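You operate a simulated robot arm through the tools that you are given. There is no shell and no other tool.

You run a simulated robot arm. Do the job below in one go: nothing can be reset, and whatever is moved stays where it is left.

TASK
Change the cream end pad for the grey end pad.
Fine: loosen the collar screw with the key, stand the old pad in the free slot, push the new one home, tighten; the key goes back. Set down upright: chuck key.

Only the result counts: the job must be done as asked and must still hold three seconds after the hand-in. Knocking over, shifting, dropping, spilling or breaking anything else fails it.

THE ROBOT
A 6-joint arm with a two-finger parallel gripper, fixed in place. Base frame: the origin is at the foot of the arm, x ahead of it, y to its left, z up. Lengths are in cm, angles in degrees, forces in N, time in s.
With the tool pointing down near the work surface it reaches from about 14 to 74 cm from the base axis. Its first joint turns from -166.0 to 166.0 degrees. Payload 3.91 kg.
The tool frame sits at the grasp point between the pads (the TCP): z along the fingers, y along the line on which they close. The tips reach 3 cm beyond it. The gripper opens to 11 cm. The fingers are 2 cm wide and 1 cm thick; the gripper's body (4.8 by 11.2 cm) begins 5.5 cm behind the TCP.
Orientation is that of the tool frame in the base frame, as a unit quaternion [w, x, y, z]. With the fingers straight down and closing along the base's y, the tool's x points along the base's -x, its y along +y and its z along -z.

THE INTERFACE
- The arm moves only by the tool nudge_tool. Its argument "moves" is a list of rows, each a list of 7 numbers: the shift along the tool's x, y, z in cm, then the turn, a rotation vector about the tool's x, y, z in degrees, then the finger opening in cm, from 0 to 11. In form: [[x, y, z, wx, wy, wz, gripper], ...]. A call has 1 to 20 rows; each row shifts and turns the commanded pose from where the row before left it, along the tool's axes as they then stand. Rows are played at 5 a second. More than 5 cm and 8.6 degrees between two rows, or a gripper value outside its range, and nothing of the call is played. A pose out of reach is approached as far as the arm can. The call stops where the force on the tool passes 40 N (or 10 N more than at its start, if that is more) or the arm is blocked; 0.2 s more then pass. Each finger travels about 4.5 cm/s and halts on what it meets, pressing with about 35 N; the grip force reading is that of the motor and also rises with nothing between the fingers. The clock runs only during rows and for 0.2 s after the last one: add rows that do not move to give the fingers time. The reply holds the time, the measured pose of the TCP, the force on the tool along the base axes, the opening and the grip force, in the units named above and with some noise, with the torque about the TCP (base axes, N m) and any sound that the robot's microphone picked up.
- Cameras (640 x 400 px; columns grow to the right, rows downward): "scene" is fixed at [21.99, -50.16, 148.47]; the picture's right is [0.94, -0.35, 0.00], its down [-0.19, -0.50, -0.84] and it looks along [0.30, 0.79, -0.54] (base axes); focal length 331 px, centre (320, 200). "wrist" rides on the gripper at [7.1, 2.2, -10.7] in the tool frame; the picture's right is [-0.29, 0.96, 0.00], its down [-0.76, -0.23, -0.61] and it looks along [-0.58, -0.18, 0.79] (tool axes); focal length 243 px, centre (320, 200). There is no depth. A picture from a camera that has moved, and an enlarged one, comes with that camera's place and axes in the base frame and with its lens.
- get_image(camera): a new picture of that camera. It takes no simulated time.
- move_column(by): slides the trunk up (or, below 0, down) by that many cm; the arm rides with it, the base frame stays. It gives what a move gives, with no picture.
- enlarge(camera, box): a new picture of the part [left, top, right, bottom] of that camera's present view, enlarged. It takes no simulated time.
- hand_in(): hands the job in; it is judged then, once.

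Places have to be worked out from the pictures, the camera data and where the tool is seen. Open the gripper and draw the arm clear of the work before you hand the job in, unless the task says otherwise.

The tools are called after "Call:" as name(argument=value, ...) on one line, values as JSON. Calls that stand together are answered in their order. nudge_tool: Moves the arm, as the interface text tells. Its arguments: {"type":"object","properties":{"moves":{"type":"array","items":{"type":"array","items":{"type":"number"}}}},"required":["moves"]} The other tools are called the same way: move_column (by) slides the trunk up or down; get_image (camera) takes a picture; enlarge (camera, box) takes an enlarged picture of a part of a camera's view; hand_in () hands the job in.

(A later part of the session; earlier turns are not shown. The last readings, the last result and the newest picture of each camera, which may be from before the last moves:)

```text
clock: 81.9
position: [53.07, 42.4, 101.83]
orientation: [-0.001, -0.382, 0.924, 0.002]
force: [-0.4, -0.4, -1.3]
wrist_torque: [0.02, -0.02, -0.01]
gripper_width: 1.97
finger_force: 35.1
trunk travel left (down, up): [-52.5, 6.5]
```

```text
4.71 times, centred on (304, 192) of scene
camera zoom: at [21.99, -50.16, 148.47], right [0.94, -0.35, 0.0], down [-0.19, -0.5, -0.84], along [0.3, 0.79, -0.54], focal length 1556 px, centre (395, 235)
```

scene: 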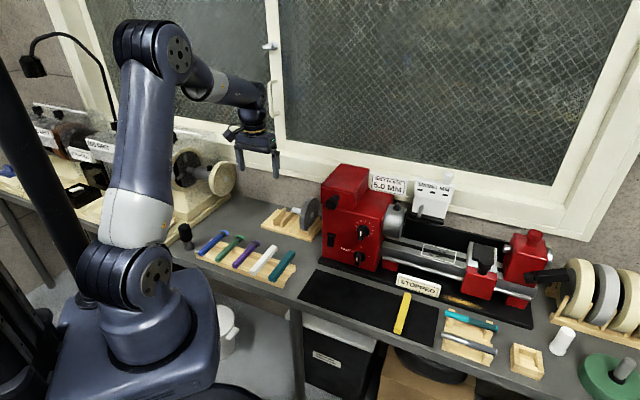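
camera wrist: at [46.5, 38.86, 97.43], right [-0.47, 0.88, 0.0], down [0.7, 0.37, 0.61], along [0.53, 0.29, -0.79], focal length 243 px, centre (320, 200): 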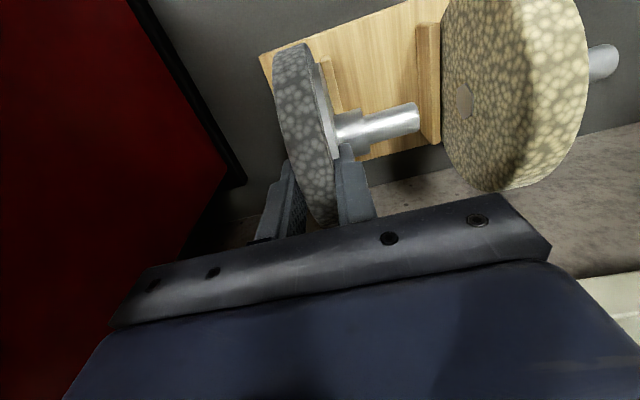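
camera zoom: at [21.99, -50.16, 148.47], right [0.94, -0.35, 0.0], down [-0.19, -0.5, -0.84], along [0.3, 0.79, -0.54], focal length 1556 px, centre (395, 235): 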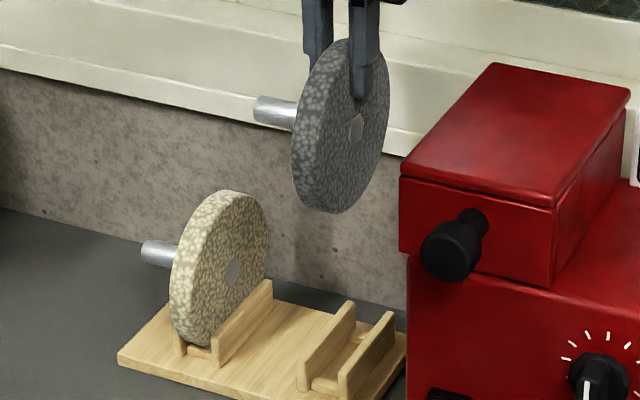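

The grey pad is out and hanging straight. I carry it over to in front of the collar (24.5 cm along −u, 7.52 cm along −v).

Call:
nudge_tool(moves=[[1.0743, 3.5, 0, 0, 0, 0, 1.2], [1.0743, 3.5, 0, 0, 0, 0, 1.2], [1.0743, 3.5, 0, 0, 0, 0, 1.2], [1.0743, 3.5, 0, 0, 0, 0, 1.2], [1.0743, 3.5, 0, 0, 0, 0, 1.2], [1.0743, 3.5, 0, 0, 0, 0, 1.2], [1.0743, 3.5, 0, 0, 0, 0, 1.2], [0, 0, 0, 0, 0, 0, 1.2], [0, 0, 0, 0, 0, 0, 1.2]])

Call:
get_image(camera="wrist")

Call:
enlarge(camera="scene", box=[192, 135, 288, 195])

```text
clock: 83.9
position: [30.53, 54.31, 101.93]
orientation: [0.0, -0.382, 0.924, 0.003]
force: [-0.1, 0.1, -1.3]
wrist_torque: [-0.01, 0.01, 0.0]
gripper_width: 1.96
finger_force: 35.5
trunk travel left (down, up): [-52.5, 6.5]
```

```text
taken
camera wrist: at [23.93, 50.87, 112.65], right [-0.47, 0.88, 0.0], down [0.7, 0.37, 0.61], along [0.53, 0.29, -0.79], focal length 243 px, centre (320, 200)
```

wrist: 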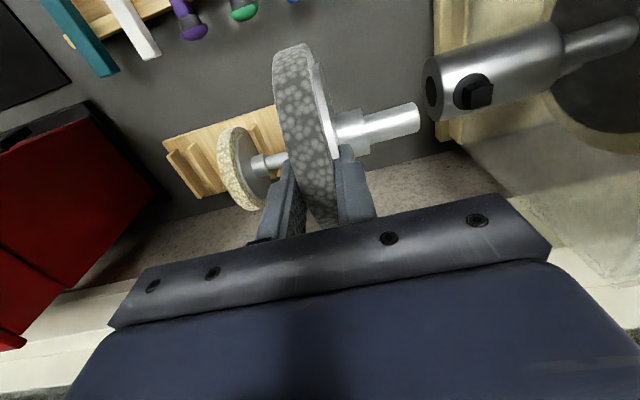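

```text
6.67 times, centred on (240, 165) of scene
camera zoom: at [21.99, -50.16, 148.47], right [0.94, -0.35, 0.0], down [-0.19, -0.5, -0.84], along [0.3, 0.79, -0.54], focal length 2204 px, centre (853, 433)
```

zoom: 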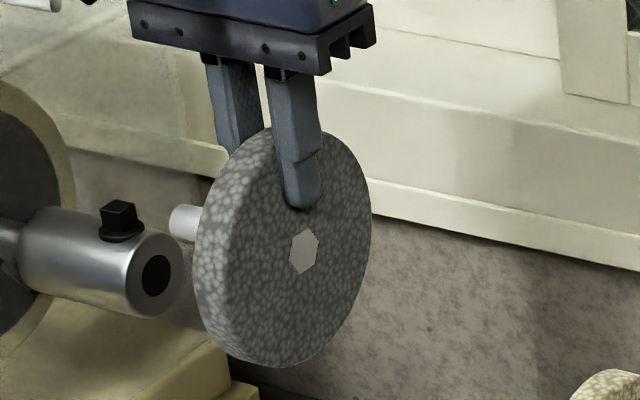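

In front of the collar, 3.7 cm high. I lower to the axis height and compare with the view right after the cream pad came out.

Call:
nudge_tool(moves=[[0, 0, 1.5, 0, 0, 0, 1.2], [0, 0, 1.2, 0, 0, 0, 1.2], [0, 0, 1.01, 0, 0, 0, 1.2], [0, 0, 0, 0, 0, 0, 1.2], [0, 0, 0, 0, 0, 0, 1.2]])

Call:
get_image(camera="wrist")

Call:
enlarge(camera="wrist", box=[330, 60, 490, 160])

Call:
enlarge(camera="scene", box=[200, 140, 296, 200])

```text
clock: 85.1
position: [30.42, 54.36, 98.07]
orientation: [0.0, -0.383, 0.924, 0.002]
force: [1.0, 0.4, -1.0]
wrist_torque: [-0.02, -0.01, -0.02]
gripper_width: 2.0
finger_force: 35.0
trunk travel left (down, up): [-52.5, 6.5]
```

```text
taken
camera wrist: at [23.84, 50.79, 108.89], right [-0.47, 0.88, 0.0], down [0.7, 0.37, 0.61], along [0.53, 0.29, -0.79], focal length 243 px, centre (320, 200)
```

wrist: 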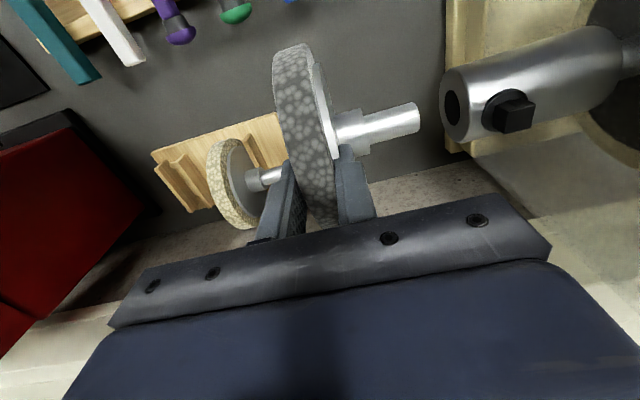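

```text
4.00 times, centred on (410, 110) of wrist
camera zoom: at [23.84, 50.79, 108.89], right [-0.47, 0.88, 0.0], down [0.7, 0.37, 0.61], along [0.53, 0.29, -0.79], focal length 970 px, centre (-40, 560)
```

zoom: 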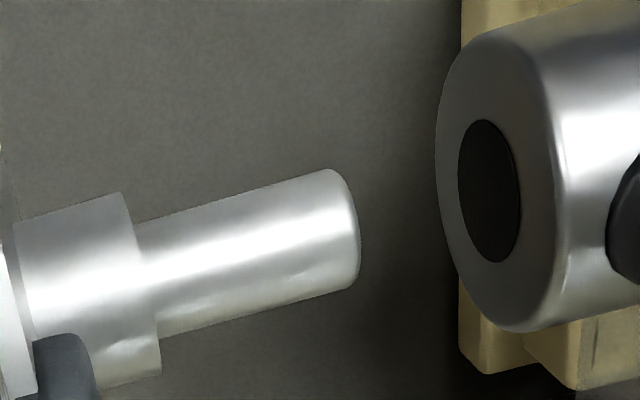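

```text
6.67 times, centred on (248, 170) of scene
camera zoom: at [21.99, -50.16, 148.47], right [0.94, -0.35, 0.0], down [-0.19, -0.5, -0.84], along [0.3, 0.79, -0.54], focal length 2204 px, centre (800, 400)
```

zoom: 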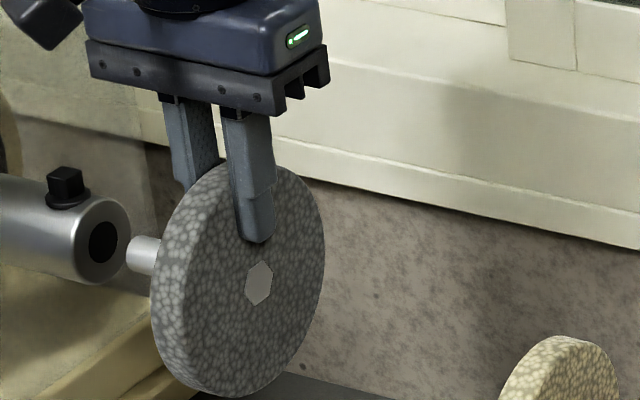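

The view matches the cream pad's just-extracted pose almost exactly, and the shaft axis points at the bore centre. I start inserting with small steps along −u (tool +y).

Call:
nudge_tool(moves=[[0, 0.4, 0, 0, 0, 0, 1.2], [0, 0.4, 0, 0, 0, 0, 1.2], [0, 0.3, 0, 0, 0, 0, 1.2], [0, 0.3, 0, 0, 0, 0, 1.2], [0, 0.3, 0, 0, 0, 0, 1.2], [0, 0, 0, 0, 0, 0, 1.2]])

Call:
enlarge(camera="wrist", box=[330, 60, 490, 160])

Call:
enlarge(camera="scene", box=[192, 140, 272, 190])

```text
clock: 86.5
position: [29.21, 55.51, 98.07]
orientation: [0.001, -0.383, 0.924, 0.003]
force: [-0.5, 0.7, -1.9]
wrist_torque: [-0.04, -0.02, -0.01]
gripper_width: 1.97
finger_force: 34.7
trunk travel left (down, up): [-52.5, 6.5]
```

```text
4.00 times, centred on (410, 110) of wrist
camera zoom: at [22.65, 52.05, 108.87], right [-0.47, 0.88, 0.0], down [0.7, 0.37, 0.61], along [0.53, 0.29, -0.79], focal length 970 px, centre (-40, 560)
```

zoom: 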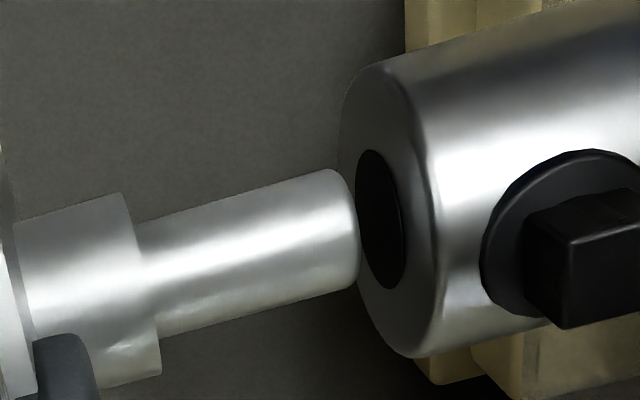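

```text
8.00 times, centred on (232, 165) of scene
camera zoom: at [21.99, -50.16, 148.47], right [0.94, -0.35, 0.0], down [-0.19, -0.5, -0.84], along [0.3, 0.79, -0.54], focal length 2645 px, centre (1024, 480)
```

zoom: 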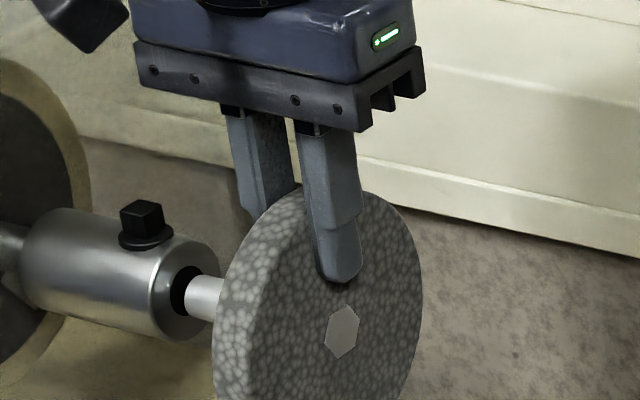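

The tip is at the bore mouth and concentric in both views. I continue inserting in 0.3 cm steps, watching for contact.

Call:
nudge_tool(moves=[[0, 0.3, 0, 0, 0, 0, 1.2], [0, 0.3, 0, 0, 0, 0, 1.2], [0, 0.3, 0, 0, 0, 0, 1.2], [0, 0.3, 0, 0, 0, 0, 1.2], [0, 0, 0, 0, 0, 0, 1.2]])

Call:
enlarge(camera="wrist", box=[330, 60, 490, 160])

```text
clock: 87.7
position: [28.44, 56.35, 98.13]
orientation: [0.0, -0.384, 0.923, 0.003]
force: [0.3, 0.1, -2.2]
wrist_torque: [0.02, 0.01, -0.01]
gripper_width: 1.93
finger_force: 35.0
trunk travel left (down, up): [-52.5, 6.5]
```

```text
4.00 times, centred on (410, 110) of wrist
camera zoom: at [21.81, 52.88, 108.87], right [-0.47, 0.88, 0.0], down [0.7, 0.37, 0.61], along [0.53, 0.29, -0.79], focal length 970 px, centre (-40, 560)
```

zoom: 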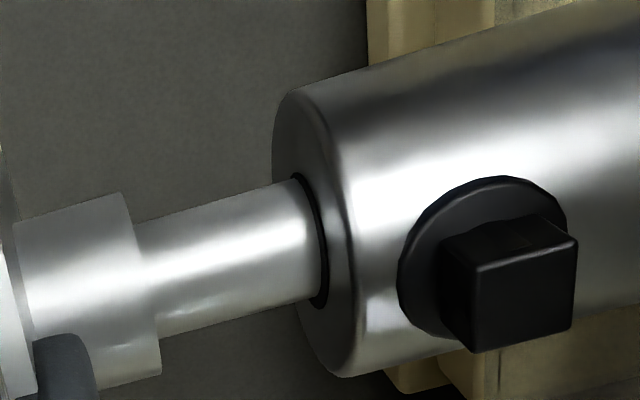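

The shaft is in the bore with no force. I continue 2.4 cm further.

Call:
nudge_tool(moves=[[0, 0.3, 0, 0, 0, 0, 1.2], [0, 0.3, 0, 0, 0, 0, 1.2], [0, 0.3, 0, 0, 0, 0, 1.2], [0, 0.3, 0, 0, 0, 0, 1.2], [0, 0.3, 0, 0, 0, 0, 1.2], [0, 0.3, 0, 0, 0, 0, 1.2], [0, 0.3, 0, 0, 0, 0, 1.2], [0, 0.3, 0, 0, 0, 0, 1.2], [0, 0, 0, 0, 0, 0, 1.2]])

Call:
enlarge(camera="wrist", box=[310, 70, 470, 170])

```text
clock: 89.7
position: [26.54, 58.12, 98.11]
orientation: [0.001, -0.383, 0.924, 0.003]
force: [-0.1, -0.2, -1.6]
wrist_torque: [0.0, 0.0, -0.01]
gripper_width: 1.94
finger_force: 34.5
trunk travel left (down, up): [-52.5, 6.5]
```

```text
4.00 times, centred on (390, 120) of wrist
camera zoom: at [20.09, 54.6, 108.88], right [-0.47, 0.88, 0.0], down [0.7, 0.37, 0.61], along [0.53, 0.29, -0.79], focal length 970 px, centre (40, 520)
```

zoom: 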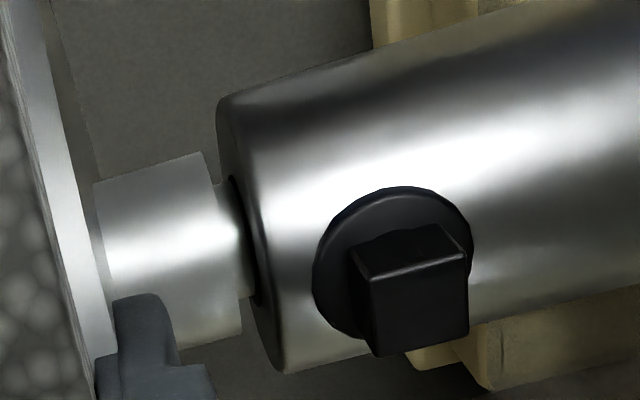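

About 0.5 cm of shaft remains. I push in 0.15 cm steps until the hub seats on the collar.

Call:
nudge_tool(moves=[[0, 0.15, 0, 0, 0, 0, 1.2], [0, 0.15, 0, 0, 0, 0, 1.2], [0, 0.15, 0, 0, 0, 0, 1.2], [0, 0, 0, 0, 0, 0, 1.2]])

Call:
enlarge(camera="wrist", box=[310, 70, 470, 170])

```text
clock: 90.7
position: [26.34, 58.5, 98.08]
orientation: [0.0, -0.382, 0.924, 0.002]
force: [-0.5, -0.2, -1.3]
wrist_torque: [0.01, -0.02, 0.04]
gripper_width: 1.95
finger_force: 35.1
trunk travel left (down, up): [-52.5, 6.5]
```

```text
4.00 times, centred on (390, 120) of wrist
camera zoom: at [19.8, 54.88, 108.86], right [-0.47, 0.88, 0.0], down [0.7, 0.37, 0.61], along [0.53, 0.29, -0.79], focal length 970 px, centre (40, 520)
```

zoom: 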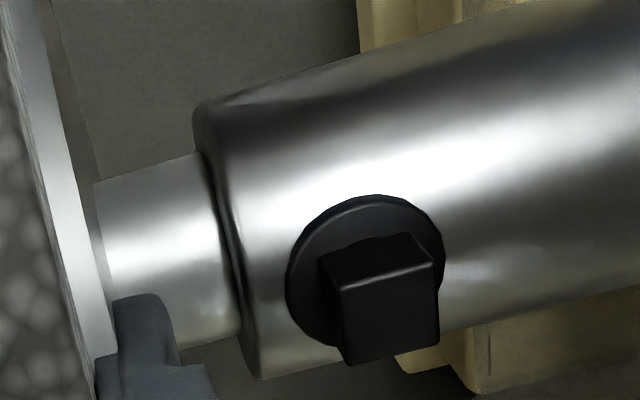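

Nearly home. I push the last bit in 0.1 cm steps until the axial force shows seating.

Call:
nudge_tool(moves=[[0, 0.1, 0, 0, 0, 0, 1.2], [0, 0.1, 0, 0, 0, 0, 1.2], [0, 0.1, 0, 0, 0, 0, 1.2], [0, 0, 0, 0, 0, 0, 1.2]])

Call:
enlarge(camera="wrist", box=[310, 70, 470, 170])

```text
clock: 91.7
position: [26.34, 58.55, 98.11]
orientation: [-0.001, -0.382, 0.924, 0.001]
force: [9.5, -12.4, -1.5]
wrist_torque: [-0.51, -0.33, 0.09]
gripper_width: 1.97
finger_force: 35.8
trunk travel left (down, up): [-52.5, 6.5]
```

```text
4.00 times, centred on (390, 120) of wrist
camera zoom: at [19.77, 54.94, 108.88], right [-0.47, 0.88, 0.0], down [0.7, 0.37, 0.61], along [0.53, 0.29, -0.79], focal length 970 px, centre (40, 520)
```

zoom: 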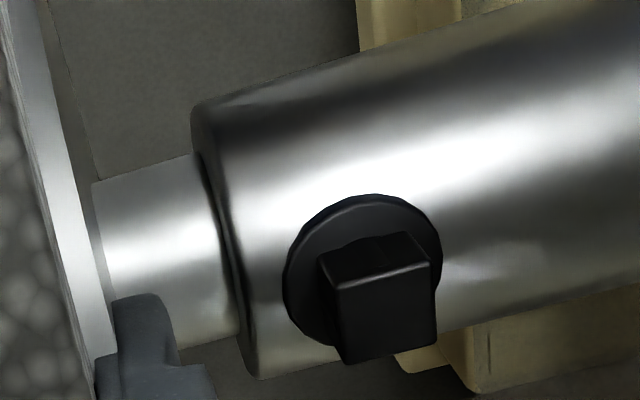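

Seated: 15 N axial at u≈−22.78, same as the cream pad's original position. I ease the push slightly and open the fingers to release the pad.

Call:
nudge_tool(moves=[[0, -0.12, 0, 0, 0, 0, 1.2], [0, 0, 0, 0, 0, 0, 1.2], [0, 0, 0, 0, 0, 0, 2.2], [0, 0, 0, 0, 0, 0, 2.8], [0, 0, 0, 0, 0, 0, 3.6], [0, 0, 0, 0, 0, 0, 4], [0, 0, 0, 0, 0, 0, 4]])

Call:
get_image(camera="wrist")

Call:
enlarge(camera="scene", box=[192, 140, 272, 190])

```text
clock: 93.3
position: [26.25, 58.56, 98.05]
orientation: [-0.001, -0.383, 0.924, 0.004]
force: [0.0, 0.3, 0.4]
wrist_torque: [-0.01, -0.02, 0.01]
gripper_width: 3.99
finger_force: 0.1
trunk travel left (down, up): [-52.5, 6.5]
```

```text
taken
camera wrist: at [19.67, 55.04, 108.88], right [-0.47, 0.88, 0.0], down [0.7, 0.37, 0.61], along [0.53, 0.29, -0.79], focal length 243 px, centre (320, 200)
```

wrist: 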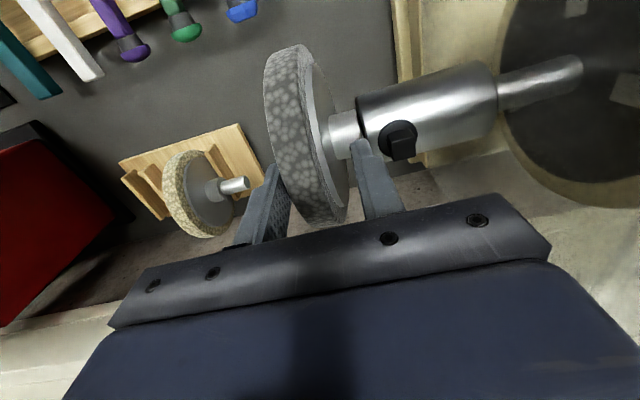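

```text
8.00 times, centred on (232, 165) of scene
camera zoom: at [21.99, -50.16, 148.47], right [0.94, -0.35, 0.0], down [-0.19, -0.5, -0.84], along [0.3, 0.79, -0.54], focal length 2645 px, centre (1024, 480)
```

zoom: 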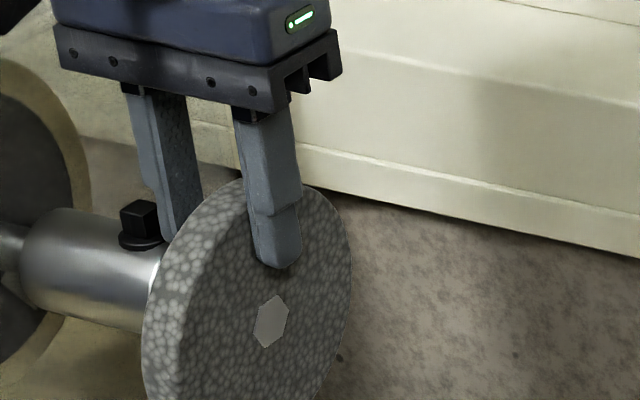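

Released. I check whether the pad still sits home now that it hangs loosely in the collar.

Call:
enlarge(camera="wrist", box=[250, 30, 474, 170])

Call:
enlarge(camera="wrist", box=[310, 70, 470, 170])

```text
2.86 times, centred on (362, 100) of wrist
camera zoom: at [19.67, 55.04, 108.88], right [-0.47, 0.88, 0.0], down [0.7, 0.37, 0.61], along [0.53, 0.29, -0.79], focal length 693 px, centre (200, 486)
```

zoom: 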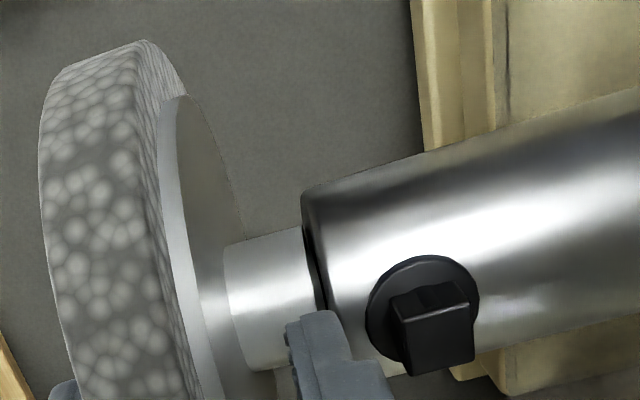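

```text
4.00 times, centred on (390, 120) of wrist
camera zoom: at [19.67, 55.04, 108.88], right [-0.47, 0.88, 0.0], down [0.7, 0.37, 0.61], along [0.53, 0.29, -0.79], focal length 970 px, centre (40, 520)
```

zoom: 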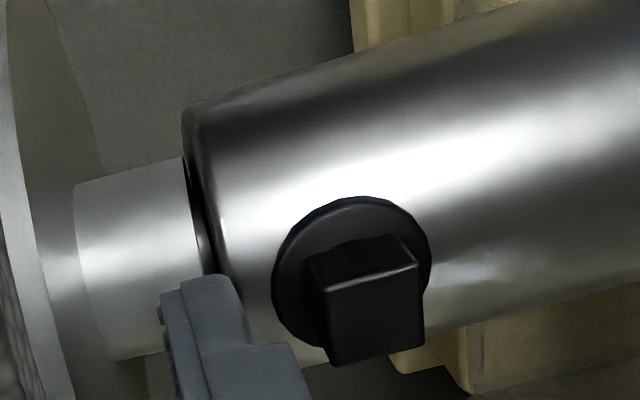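

The pad droops a hair in the loose bore but is still home. I rise straight up off it and go back for the key.

Call:
nudge_tool(moves=[[0, 0, -1, 0, 0, 0, 4], [0, 0, -2, 0, 0, 0, 4], [0, 0, -3, 0, 0, 0, 4], [0, 0, -4, 0, 0, 0, 4], [0, 0, -4, 0, 0, 0, 4], [0, 0, 0, 0, 0, 0, 7]])

Call:
get_image(camera="wrist")

Call:
enlarge(camera="scene", box=[192, 145, 256, 195])

```text
clock: 94.7
position: [26.34, 58.54, 112.16]
orientation: [0.0, -0.383, 0.924, 0.002]
force: [-1.1, -0.7, -0.1]
wrist_torque: [0.01, 0.0, 0.01]
gripper_width: 7.0
finger_force: 0.0
trunk travel left (down, up): [-52.5, 6.5]
```

```text
taken
camera wrist: at [19.67, 54.98, 122.89], right [-0.47, 0.88, 0.0], down [0.7, 0.37, 0.61], along [0.53, 0.29, -0.79], focal length 243 px, centre (320, 200)
```

wrist: 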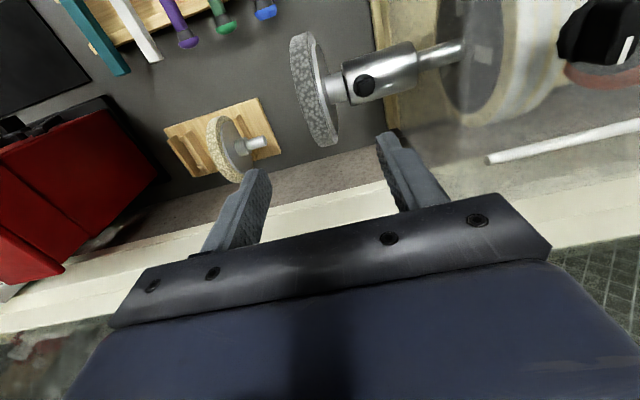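

```text
8.00 times, centred on (224, 170) of scene
camera zoom: at [21.99, -50.16, 148.47], right [0.94, -0.35, 0.0], down [-0.19, -0.5, -0.84], along [0.3, 0.79, -0.54], focal length 2645 px, centre (1088, 440)
```

zoom: 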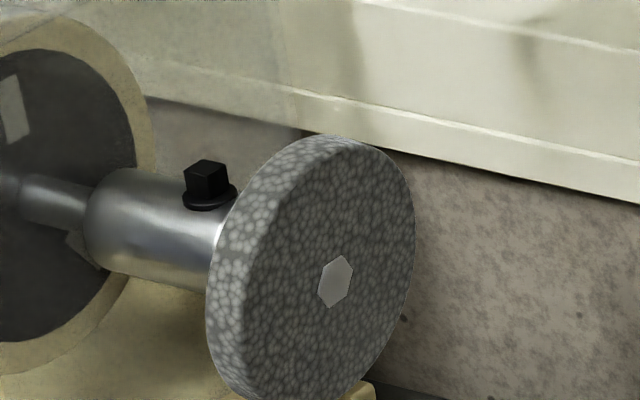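

Call:
enlarge(camera="wrist", box=[270, 20, 446, 150])

```text
3.08 times, centred on (358, 85) of wrist
camera zoom: at [19.67, 54.98, 122.89], right [-0.47, 0.88, 0.0], down [0.7, 0.37, 0.61], along [0.53, 0.29, -0.79], focal length 746 px, centre (203, 554)
```

zoom: 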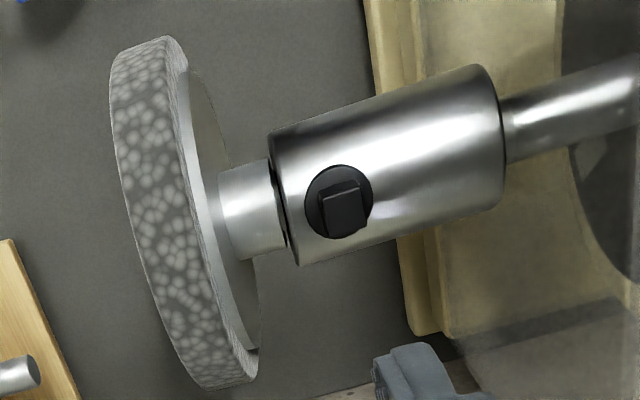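

The pad droops a few degrees as expected for a loose bore, still home. I go back above the key at z≈112.

Call:
nudge_tool(moves=[[4.67, 0.76, 0, 0, 0, 0, 7], [4.67, 0.76, 0, 0, 0, 0, 7], [4.67, 0.76, 0, 0, 0, 0, 7], [4.67, 0.76, 0, 0, 0, 0, 7], [0, 0, 4, 0, 0, 0, 7], [0, 0, 4, 0, 0, 0, 7], [0, 0, 4, 0, 0, 0, 7], [0, 0, 4, 0, 0, 0, 7], [0, 0, 0, 0, 0, 0, 7], [0, 0, 0, 0, 0, 0, 7]])

Call:
get_image(camera="wrist")

Call:
enlarge(camera="wrist", box=[256, 80, 384, 160])

```text
clock: 96.9
position: [10.77, 47.32, 96.05]
orientation: [0.001, -0.382, 0.924, 0.002]
force: [-0.2, -0.1, -0.1]
wrist_torque: [-0.01, 0.0, -0.02]
gripper_width: 7.01
finger_force: 0.1
trunk travel left (down, up): [-52.5, 6.5]
```

```text
taken
camera wrist: at [4.24, 43.9, 106.82], right [-0.47, 0.88, 0.0], down [0.7, 0.37, 0.61], along [0.53, 0.29, -0.79], focal length 243 px, centre (320, 200)
```

wrist: 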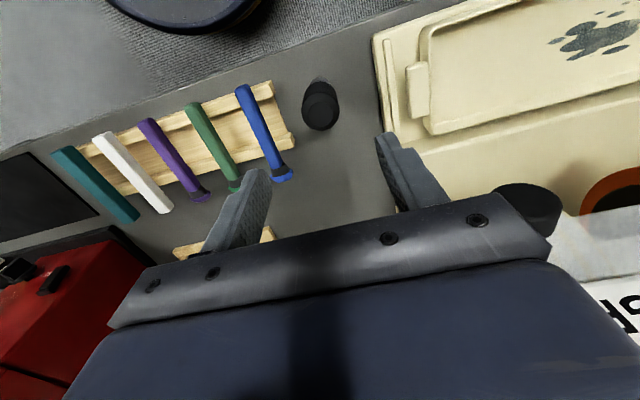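

```text
5.00 times, centred on (320, 120) of wrist
camera zoom: at [4.24, 43.9, 106.82], right [-0.47, 0.88, 0.0], down [0.7, 0.37, 0.61], along [0.53, 0.29, -0.79], focal length 1213 px, centre (320, 600)
```

zoom: 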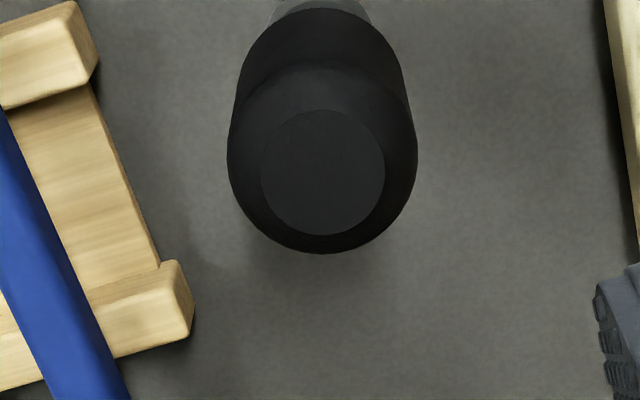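

The key is within 0.1 cm of the tool axis. I correct, descend to z≈80.8 and close on the handle.

Call:
nudge_tool(moves=[[-0.1, 0.08, 3, 0, 0, 0, 7], [0, 0, 4, 0, 0, 0, 7], [0, 0, 4, 0, 0, 0, 7], [0, 0, 3, 0, 0, 0, 7], [0, 0, 1.25, 0, 0, 0, 7], [0, 0, 0, 0, 0, 0, 7], [0, 0, 0, 0, 0, 0, 5], [0, 0, 0, 0, 0, 0, 4], [0, 0, 0, 0, 0, 0, 3], [0, 0, 0, 0, 0, 0, 3], [0, 0, 0, 0, 0, 0, 3], [0, 0, 0, 0, 0, 0, 3]])

Call:
enlarge(camera="scene", box=[160, 205, 224, 260])

```text
clock: 99.5
position: [10.89, 47.62, 80.84]
orientation: [-0.001, -0.383, 0.924, 0.003]
force: [0.4, -0.1, 0.4]
wrist_torque: [-0.01, -0.01, -0.01]
gripper_width: 3.56
finger_force: 35.4
trunk travel left (down, up): [-52.5, 6.5]
```

```text
7.27 times, centred on (192, 232) of scene
camera zoom: at [21.99, -50.16, 148.47], right [0.94, -0.35, 0.0], down [-0.19, -0.5, -0.84], along [0.3, 0.79, -0.54], focal length 2405 px, centre (1251, -36)
```

zoom: 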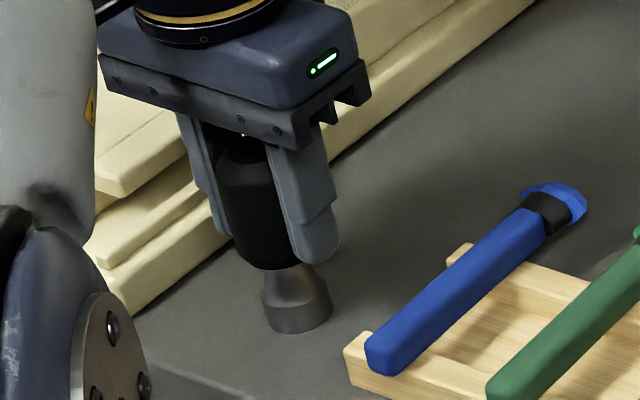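

Key gripped (3.56 cm). I lift it to z≈112 and carry it back above the screw.

Call:
nudge_tool(moves=[[0, 0, -1, 0, 0, 0, 3], [0, 0, -3, 0, 0, 0, 3], [0, 0, -4.5, 0, 0, 0, 3], [0, 0, -4.5, 0, 0, 0, 3], [0, 0, -4.5, 0, 0, 0, 3], [0, 0, -4.5, 0, 0, 0, 3], [0, 0, -4.5, 0, 0, 0, 3], [0, 0, -4.7, 0, 0, 0, 3], [-4.66, 0.47, 0, 0, 0, 0, 3], [-4.66, 0.47, 0, 0, 0, 0, 3], [-4.66, 0.47, 0, 0, 0, 0, 3], [-4.66, 0.47, 0, 0, 0, 0, 3], [0, 0, 0, 0, 0, 0, 3]])

Call:
nudge_tool(moves=[[0, 0, 0, 0, 0, -8.3, 3], [0, 0, 0, 0, 0, -8.3, 3], [0, 0, 0, 0, 0, -8.3, 3], [0, 0, 0, 0, 0, -8.3, 3], [0, 0, 0, 0, 0, -8.3, 3], [0, 0, 0, 0, 0, -8.3, 3], [0, 0, 0, 0, 0, -8.3, 3], [0, 0, 0, 0, 0, -8.3, 3], [0, 0, 0, 0, 0, -8.3, 3], [0, 0, 0, 0, 0, -8.3, 3], [0, 0, 0, 0, 0, -8.3, 3], [0, 0, 0, 0, 0, -8.3, 3], [0, 0, 0, 0, 0, 0, 3]])

Call:
enlarge(camera="scene", box=[168, 100, 248, 180])

Call:
get_image(camera="wrist")

```text
clock: 102.3
position: [22.69, 62.23, 112.23]
orientation: [0.0, -0.382, 0.924, 0.002]
force: [0.8, 0.8, -0.5]
wrist_torque: [0.0, 0.0, 0.04]
gripper_width: 3.58
finger_force: 34.8
trunk travel left (down, up): [-52.5, 6.5]
```

```text
clock: 105.1
position: [22.63, 62.08, 112.2]
orientation: [-0.001, 0.953, -0.303, -0.001]
force: [-0.1, -0.5, -1.3]
wrist_torque: [0.02, -0.03, 0.03]
gripper_width: 3.57
finger_force: 35.4
trunk travel left (down, up): [-52.5, 6.5]
```

```text
5.00 times, centred on (208, 140) of scene
camera zoom: at [21.99, -50.16, 148.47], right [0.94, -0.35, 0.0], down [-0.19, -0.5, -0.84], along [0.3, 0.79, -0.54], focal length 1653 px, centre (880, 500)
```

zoom: 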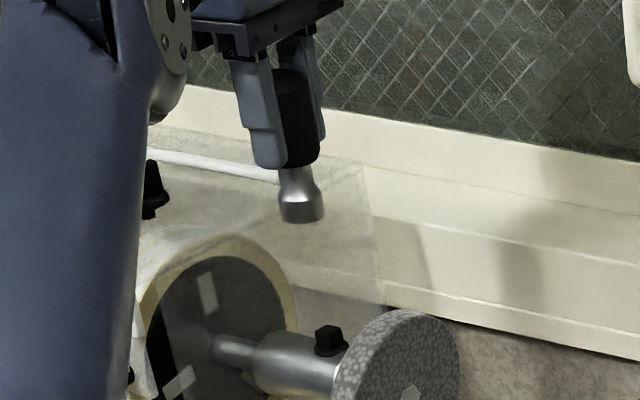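

```text
taken
camera wrist: at [27.32, 56.18, 122.86], right [-0.79, -0.61, 0.0], down [-0.49, 0.62, 0.61], along [-0.37, 0.48, -0.79], focal length 243 px, centre (320, 200)
```

wrist: 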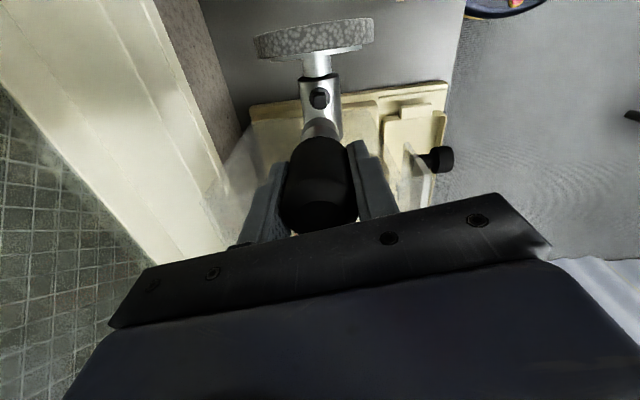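

Call:
enlarge(camera="wrist", box=[288, 75, 352, 115])

Call:
enlarge(camera="scene", box=[176, 115, 240, 175])

```text
10.00 times, centred on (320, 95) of wrist
camera zoom: at [27.32, 56.18, 122.86], right [-0.79, -0.61, 0.0], down [-0.49, 0.62, 0.61], along [-0.37, 0.48, -0.79], focal length 2426 px, centre (320, 1250)
```

zoom: 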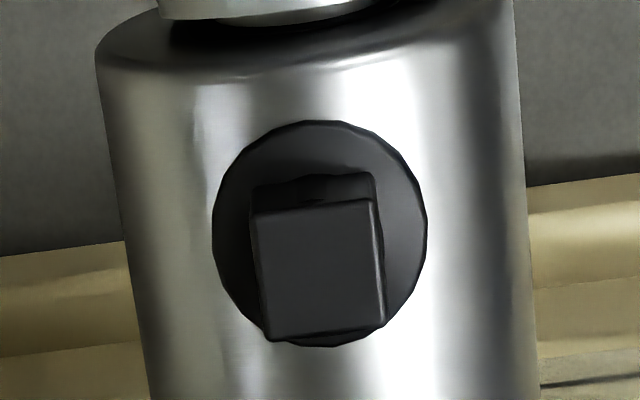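

```text
6.67 times, centred on (208, 145) of scene
camera zoom: at [21.99, -50.16, 148.47], right [0.94, -0.35, 0.0], down [-0.19, -0.5, -0.84], along [0.3, 0.79, -0.54], focal length 2204 px, centre (1067, 567)
```

zoom: 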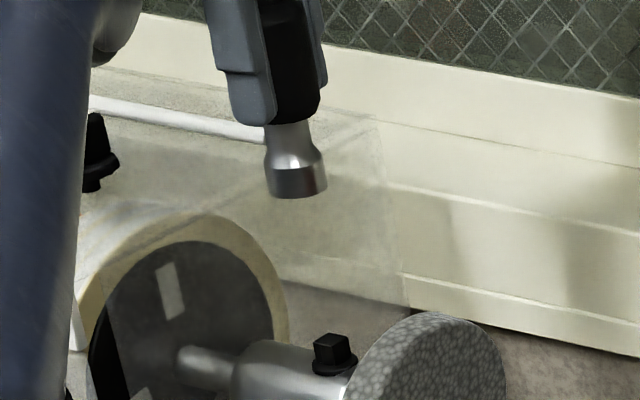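

The head's centre is at about +0.17 (tool x), +0.08 (tool y). I correct this and lower to just above the head.

Call:
nudge_tool(moves=[[0.17, 0.08, 3, 0, 0, 0, 3], [0, 0, 3, 0, 0, 0, 3], [0, 0, 1.2, 0, 0, 0, 3], [0, 0, 0, 0, 0, 0, 3], [0, 0, 0, 0, 0, 0, 3]])

Call:
enlarge(camera="scene", box=[180, 140, 244, 180])

Call:
enlarge(camera="wrist", box=[272, 80, 368, 140])

```text
clock: 106.3
position: [22.89, 61.84, 104.9]
orientation: [-0.003, 0.953, -0.304, -0.001]
force: [0.2, 0.1, -0.8]
wrist_torque: [-0.04, 0.0, -0.02]
gripper_width: 3.57
finger_force: 34.9
trunk travel left (down, up): [-52.5, 6.5]
```

```text
10.00 times, centred on (212, 160) of scene
camera zoom: at [21.99, -50.16, 148.47], right [0.94, -0.35, 0.0], down [-0.19, -0.5, -0.84], along [0.3, 0.79, -0.54], focal length 3306 px, centre (1400, 600)
```

zoom: 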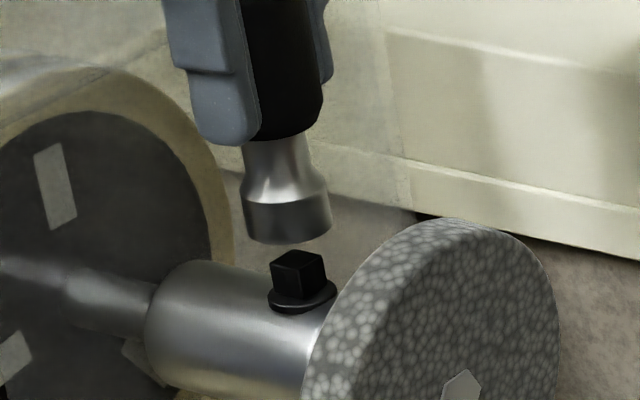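

```text
6.67 times, centred on (320, 110) of wrist
camera zoom: at [27.44, 55.99, 115.61], right [-0.79, -0.61, 0.0], down [-0.48, 0.63, 0.61], along [-0.37, 0.48, -0.79], focal length 1618 px, centre (320, 800)
```

zoom: 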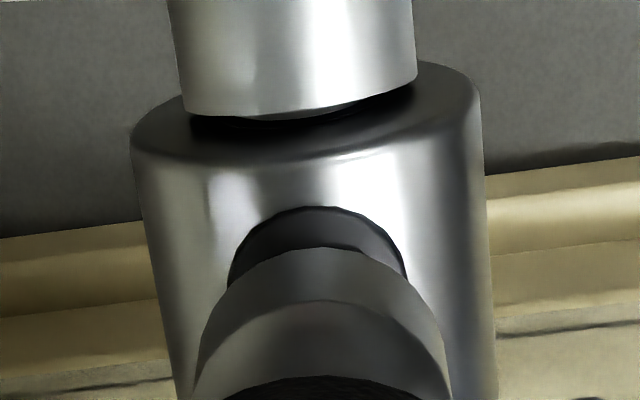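

Slightly left in the scene view; I shift 0.15 cm along tool x and lower in small steps to contact.

Call:
nudge_tool(moves=[[0.15, 0, 0, 0, 0, 0, 3], [0, 0, 0.4, 0, 0, 0, 3], [0, 0, 0.2, 0, 0, 0, 3], [0, 0, 0.15, 0, 0, 0, 3], [0, 0, 0.15, 0, 0, 0, 3], [0, 0, 0, 0, 0, 0, 3]])

```text
clock: 107.7
position: [22.97, 61.87, 104.15]
orientation: [-0.001, 0.953, -0.304, -0.001]
force: [-0.1, -0.1, -1.1]
wrist_torque: [-0.02, 0.04, -0.02]
gripper_width: 3.57
finger_force: 35.5
trunk travel left (down, up): [-52.5, 6.5]
```

Call:
nudge_tool(moves=[[0, 0, 0.1, 0, 0, 0, 3], [0, 0, 0.1, 0, 0, 0, 3], [0, 0, 0.1, 0, 0, 0, 3], [0, 0, 0, 0, 0, 0, 3]])

Call:
enlarge(camera="scene", box=[196, 155, 228, 175])

```text
clock: 108.7
position: [22.89, 61.79, 103.7]
orientation: [-0.001, 0.952, -0.305, -0.002]
force: [0.7, -0.8, -0.4]
wrist_torque: [0.0, 0.01, -0.04]
gripper_width: 3.58
finger_force: 35.3
trunk travel left (down, up): [-52.5, 6.5]
```

```text
16.00 times, centred on (212, 165) of scene
camera zoom: at [21.99, -50.16, 148.47], right [0.94, -0.35, 0.0], down [-0.19, -0.5, -0.84], along [0.3, 0.79, -0.54], focal length 5290 px, centre (2048, 760)
```

zoom: 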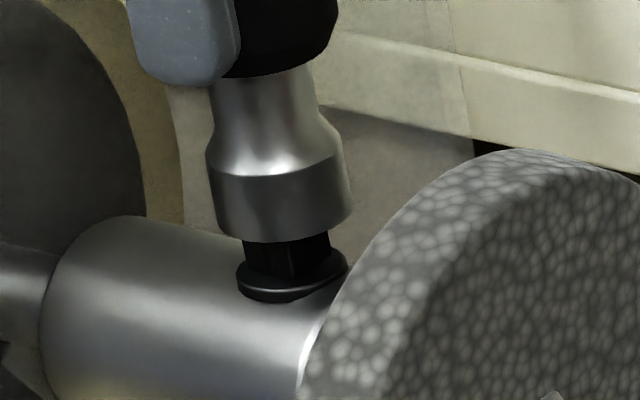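

No contact yet; I continue lowering gently.

Call:
nudge_tool(moves=[[0, 0, 0.1, 0, 0, 0, 3], [0, 0, 0.1, 0, 0, 0, 3], [0, 0, 0, 0, 0, 0, 3]])

```text
clock: 109.5
position: [22.92, 61.8, 103.72]
orientation: [-0.003, 0.953, -0.304, -0.002]
force: [1.0, 0.1, 6.1]
wrist_torque: [0.01, -0.03, 0.01]
gripper_width: 3.57
finger_force: 34.5
trunk travel left (down, up): [-52.5, 6.5]
```

Contact at 6 N. I press a bit more and turn clockwise (tool +z) 40° to tighten.

Call:
nudge_tool(moves=[[0, 0, 0.12, 0, 0, 0, 3], [0, 0, 0, 0, 0, 5, 3], [0, 0, 0, 0, 0, 5, 3], [0, 0, 0, 0, 0, 5, 3], [0, 0, 0, 0, 0, 5, 3], [0, 0, 0, 0, 0, 5, 3], [0, 0, 0, 0, 0, 5, 3], [0, 0, 0, 0, 0, 5, 3], [0, 0, 0, 0, 0, 5, 3], [0, 0, 0, 0, 0, 0, 3]])

Call:
enlarge(camera="scene", box=[196, 155, 228, 175])

```text
clock: 111.7
position: [22.86, 61.85, 103.57]
orientation: [-0.003, 0.791, -0.611, -0.003]
force: [-6.5, 2.6, 26.1]
wrist_torque: [0.45, 0.39, 0.02]
gripper_width: 3.58
finger_force: 34.5
trunk travel left (down, up): [-52.5, 6.5]
```

```text
16.00 times, centred on (212, 165) of scene
camera zoom: at [21.99, -50.16, 148.47], right [0.94, -0.35, 0.0], down [-0.19, -0.5, -0.84], along [0.3, 0.79, -0.54], focal length 5290 px, centre (2048, 760)
```

zoom: 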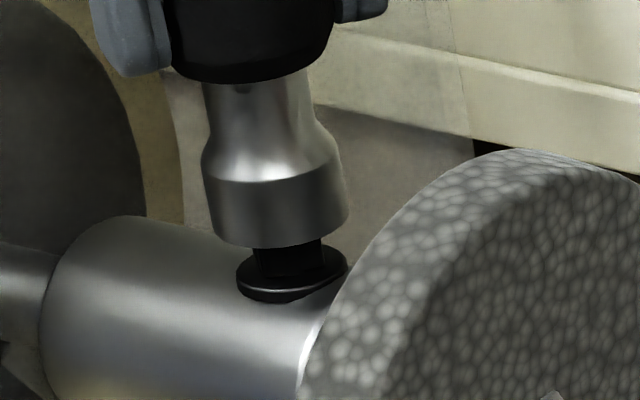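

The head turned with the key. I relax the press slightly and turn another 40° clockwise.

Call:
nudge_tool(moves=[[0, 0, -0.08, 0, 0, 0, 3], [0, 0, 0, 0, 0, 5, 3], [0, 0, 0, 0, 0, 5, 3], [0, 0, 0, 0, 0, 5, 3], [0, 0, 0, 0, 0, 5, 3], [0, 0, 0, 0, 0, 5, 3], [0, 0, 0, 0, 0, 5, 3], [0, 0, 0, 0, 0, 5, 3], [0, 0, 0, 0, 0, 5, 3], [0, 0, 0, 0, 0, 0, 3]])

Call:
enlarge(camera="scene", box=[196, 155, 228, 175])

```text
clock: 113.9
position: [22.95, 61.79, 103.53]
orientation: [0.0, -0.535, 0.845, 0.002]
force: [-5.4, -2.3, 17.0]
wrist_torque: [-0.08, 0.3, 0.04]
gripper_width: 3.55
finger_force: 34.9
trunk travel left (down, up): [-52.5, 6.5]
```

```text
16.00 times, centred on (212, 165) of scene
camera zoom: at [21.99, -50.16, 148.47], right [0.94, -0.35, 0.0], down [-0.19, -0.5, -0.84], along [0.3, 0.79, -0.54], focal length 5290 px, centre (2048, 760)
```

zoom: 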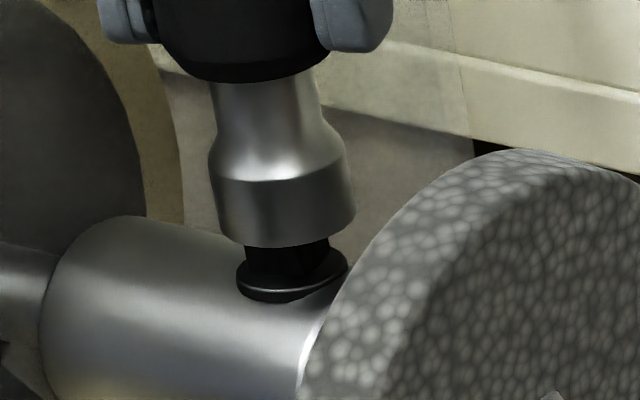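

Another 40° clockwise, then I'll lift to check the head's angle.

Call:
nudge_tool(moves=[[0, 0, 0, 0, 0, 5, 3], [0, 0, 0, 0, 0, 5, 3], [0, 0, 0, 0, 0, 5, 3], [0, 0, 0, 0, 0, 5, 3], [0, 0, 0, 0, 0, 5, 3], [0, 0, 0, 0, 0, 5, 3], [0, 0, 0, 0, 0, 5, 3], [0, 0, 0, 0, 0, 5, 3], [0, 0, 0, 0, 0, 0, 3]])

Call:
nudge_tool(moves=[[0, 0, -1.5, 0, 0, 0, 3], [0, 0, -1.5, 0, 0, 0, 3], [0, 0, -1.5, 0, 0, 0, 3], [0, 0, 0, 0, 0, 0, 3]])

Call:
enlarge(camera="scene", box=[196, 155, 228, 175])

Call:
get_image(camera="wrist")

```text
clock: 115.9
position: [22.82, 61.85, 103.6]
orientation: [0.0, -0.212, 0.977, 0.002]
force: [-3.2, -0.1, 12.2]
wrist_torque: [0.03, 0.27, 0.01]
gripper_width: 3.56
finger_force: 35.2
trunk travel left (down, up): [-52.5, 6.5]
```

```text
clock: 116.9
position: [22.93, 61.81, 107.99]
orientation: [0.0, -0.213, 0.977, 0.001]
force: [0.2, -0.8, -0.7]
wrist_torque: [-0.01, -0.01, 0.0]
gripper_width: 3.53
finger_force: 34.1
trunk travel left (down, up): [-52.5, 6.5]
```

```text
16.00 times, centred on (212, 165) of scene
camera zoom: at [21.99, -50.16, 148.47], right [0.94, -0.35, 0.0], down [-0.19, -0.5, -0.84], along [0.3, 0.79, -0.54], focal length 5290 px, centre (2048, 760)
```

zoom: 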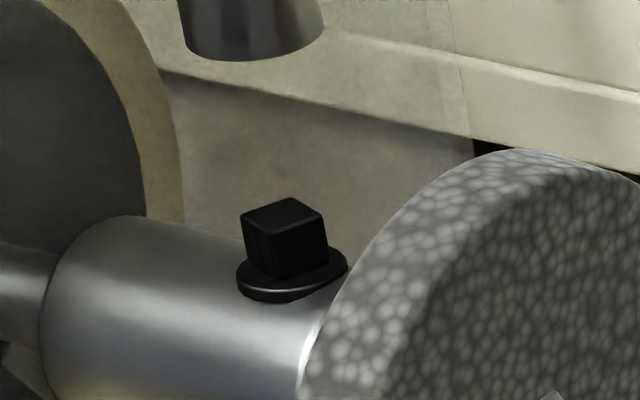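

```text
taken
camera wrist: at [15.57, 60.8, 118.73], right [-0.14, 0.99, 0.0], down [0.79, 0.1, 0.61], along [0.6, 0.09, -0.8], focal length 243 px, centre (320, 200)
```

wrist: 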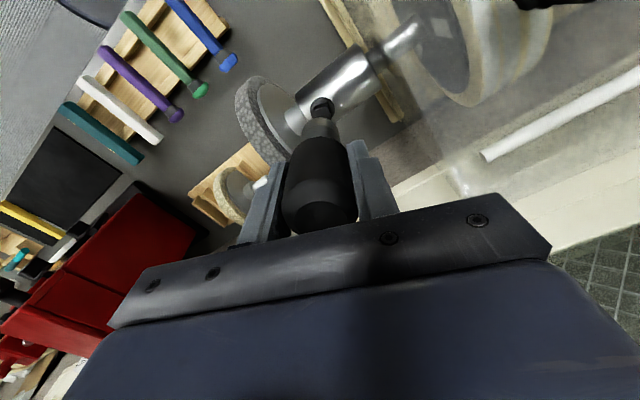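

Call:
enlarge(camera="wrist", box=[296, 85, 344, 115])

Call:
enlarge(camera="wrist", box=[220, 50, 412, 170])

```text
13.33 times, centred on (320, 100) of wrist
camera zoom: at [15.57, 60.8, 118.73], right [-0.14, 0.99, 0.0], down [0.79, 0.1, 0.61], along [0.6, 0.09, -0.8], focal length 3235 px, centre (320, 1533)
```

zoom: 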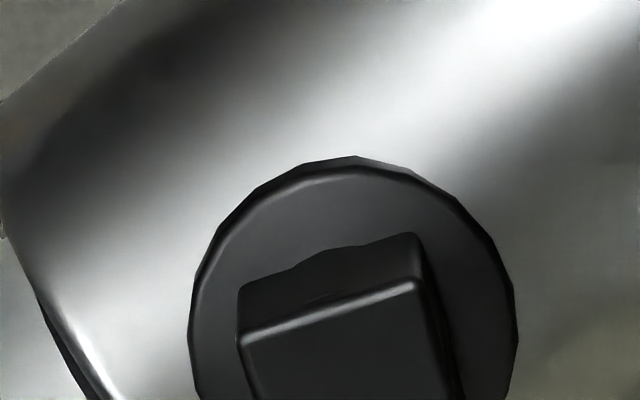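

```text
3.33 times, centred on (316, 110) of wrist
camera zoom: at [15.57, 60.8, 118.73], right [-0.14, 0.99, 0.0], down [0.79, 0.1, 0.61], along [0.6, 0.09, -0.8], focal length 809 px, centre (333, 500)
```

zoom: 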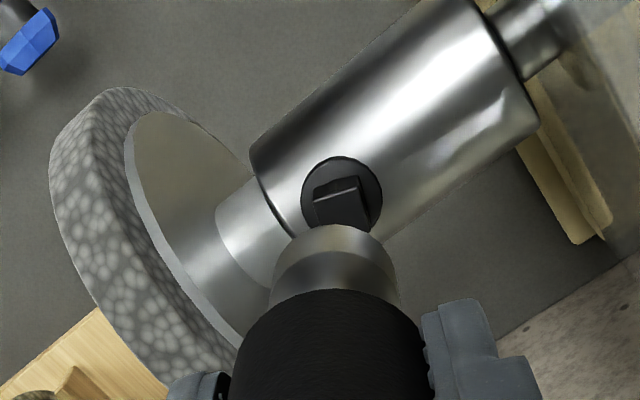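

The head has now turned about 110° clockwise (past its original angle) and no stop was felt yet. I rotate the key back CCW in the air and check the pad before another tightening stroke.

Call:
nudge_tool(moves=[[0, 0, -1, 0, 0, -8, 3], [0, 0, 0, 0, 0, -8, 3], [0, 0, 0, 0, 0, -8, 3], [0, 0, 0, 0, 0, -8, 3], [0, 0, 0, 0, 0, -8, 3], [0, 0, 0, 0, 0, -8, 3], [0, 0, 0, 0, 0, -8, 3], [0, 0, 0, 0, 0, -8, 3], [0, 0, 0, 0, 0, -8, 3], [0, 0, 0, 0, 0, -8, 3], [0, 0, 0, 0, 0, -8, 3], [0, 0, 0, 0, 0, -8, 3], [0, 0, 0, 0, 0, -8, 3], [0, 0, 0, 0, 0, -8, 3], [0, 0, 0, 0, 0, -8, 3], [0, 0, 0, 0, 0, 0, 3]])

Call:
enlarge(camera="scene", box=[192, 145, 256, 195])

Call:
enlarge(camera="wrist", box=[288, 75, 352, 115])

Call:
enlarge(camera="scene", box=[176, 115, 240, 175])

```text
clock: 120.3
position: [22.9, 61.87, 108.9]
orientation: [-0.002, 0.953, -0.304, -0.002]
force: [0.5, -0.1, -0.1]
wrist_torque: [0.0, -0.01, 0.03]
gripper_width: 3.55
finger_force: 34.8
trunk travel left (down, up): [-52.5, 6.5]
```

```text
8.00 times, centred on (224, 170) of scene
camera zoom: at [21.99, -50.16, 148.47], right [0.94, -0.35, 0.0], down [-0.19, -0.5, -0.84], along [0.3, 0.79, -0.54], focal length 2645 px, centre (1088, 440)
```

zoom: 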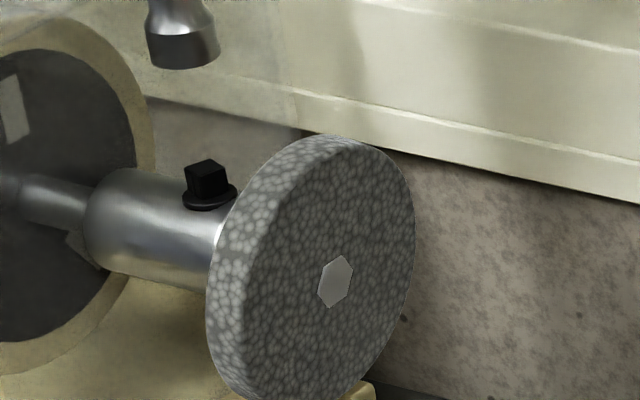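

```text
10.00 times, centred on (320, 95) of wrist
camera zoom: at [27.55, 55.93, 119.67], right [-0.79, -0.61, 0.0], down [-0.49, 0.62, 0.61], along [-0.37, 0.48, -0.79], focal length 2426 px, centre (320, 1250)
```

zoom: 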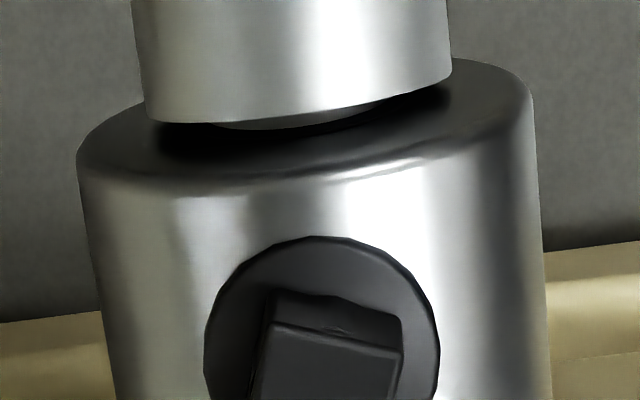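

```text
6.67 times, centred on (208, 145) of scene
camera zoom: at [21.99, -50.16, 148.47], right [0.94, -0.35, 0.0], down [-0.19, -0.5, -0.84], along [0.3, 0.79, -0.54], focal length 2204 px, centre (1067, 567)
```

zoom: 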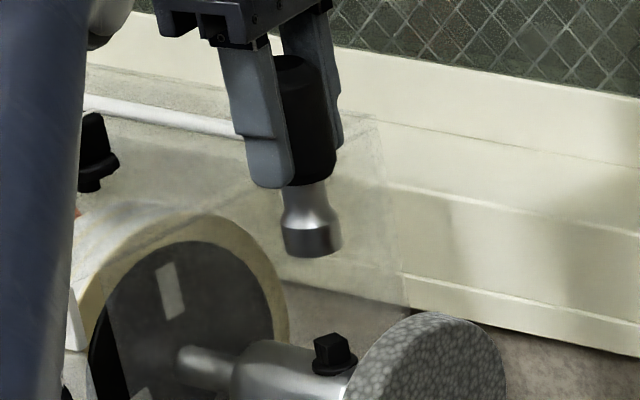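

The pad is unchanged. I go down again for another clockwise stroke to find the tight stop.

Call:
nudge_tool(moves=[[0, 0, 2, 0, 0, 0, 3], [0, 0, 2, 0, 0, 0, 3], [0, 0, 0.8, 0, 0, 0, 3], [0, 0, 0.3, 0, 0, 0, 3], [0, 0, 0.15, 0, 0, 0, 3], [0, 0, 0, 0, 0, 0, 3]])

Call:
enlarge(camera="scene", box=[196, 155, 228, 175])

```text
clock: 121.7
position: [22.88, 61.96, 103.7]
orientation: [-0.001, 0.953, -0.304, -0.001]
force: [-1.0, 0.0, -1.0]
wrist_torque: [0.01, 0.01, 0.03]
gripper_width: 3.57
finger_force: 34.5
trunk travel left (down, up): [-52.5, 6.5]
```

```text
16.00 times, centred on (212, 165) of scene
camera zoom: at [21.99, -50.16, 148.47], right [0.94, -0.35, 0.0], down [-0.19, -0.5, -0.84], along [0.3, 0.79, -0.54], focal length 5290 px, centre (2048, 760)
```

zoom: 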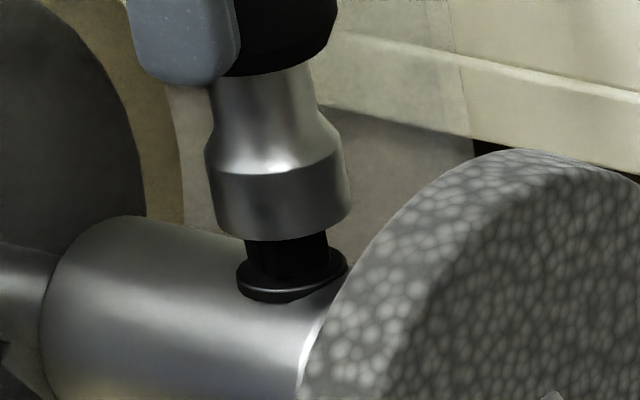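

Call:
nudge_tool(moves=[[0, 0, 0.1, 0, 0, 0, 3], [0, 0, 0.1, 0, 0, 0, 3], [0, 0, 0.1, 0, 0, 0, 3], [0, 0, 0, 0, 0, 0, 3]])

```text
clock: 122.7
position: [22.86, 61.84, 103.52]
orientation: [-0.004, 0.953, -0.304, -0.001]
force: [-0.2, 2.2, 8.5]
wrist_torque: [0.23, 0.03, 0.0]
gripper_width: 3.59
finger_force: 34.9
trunk travel left (down, up): [-52.5, 6.5]
```

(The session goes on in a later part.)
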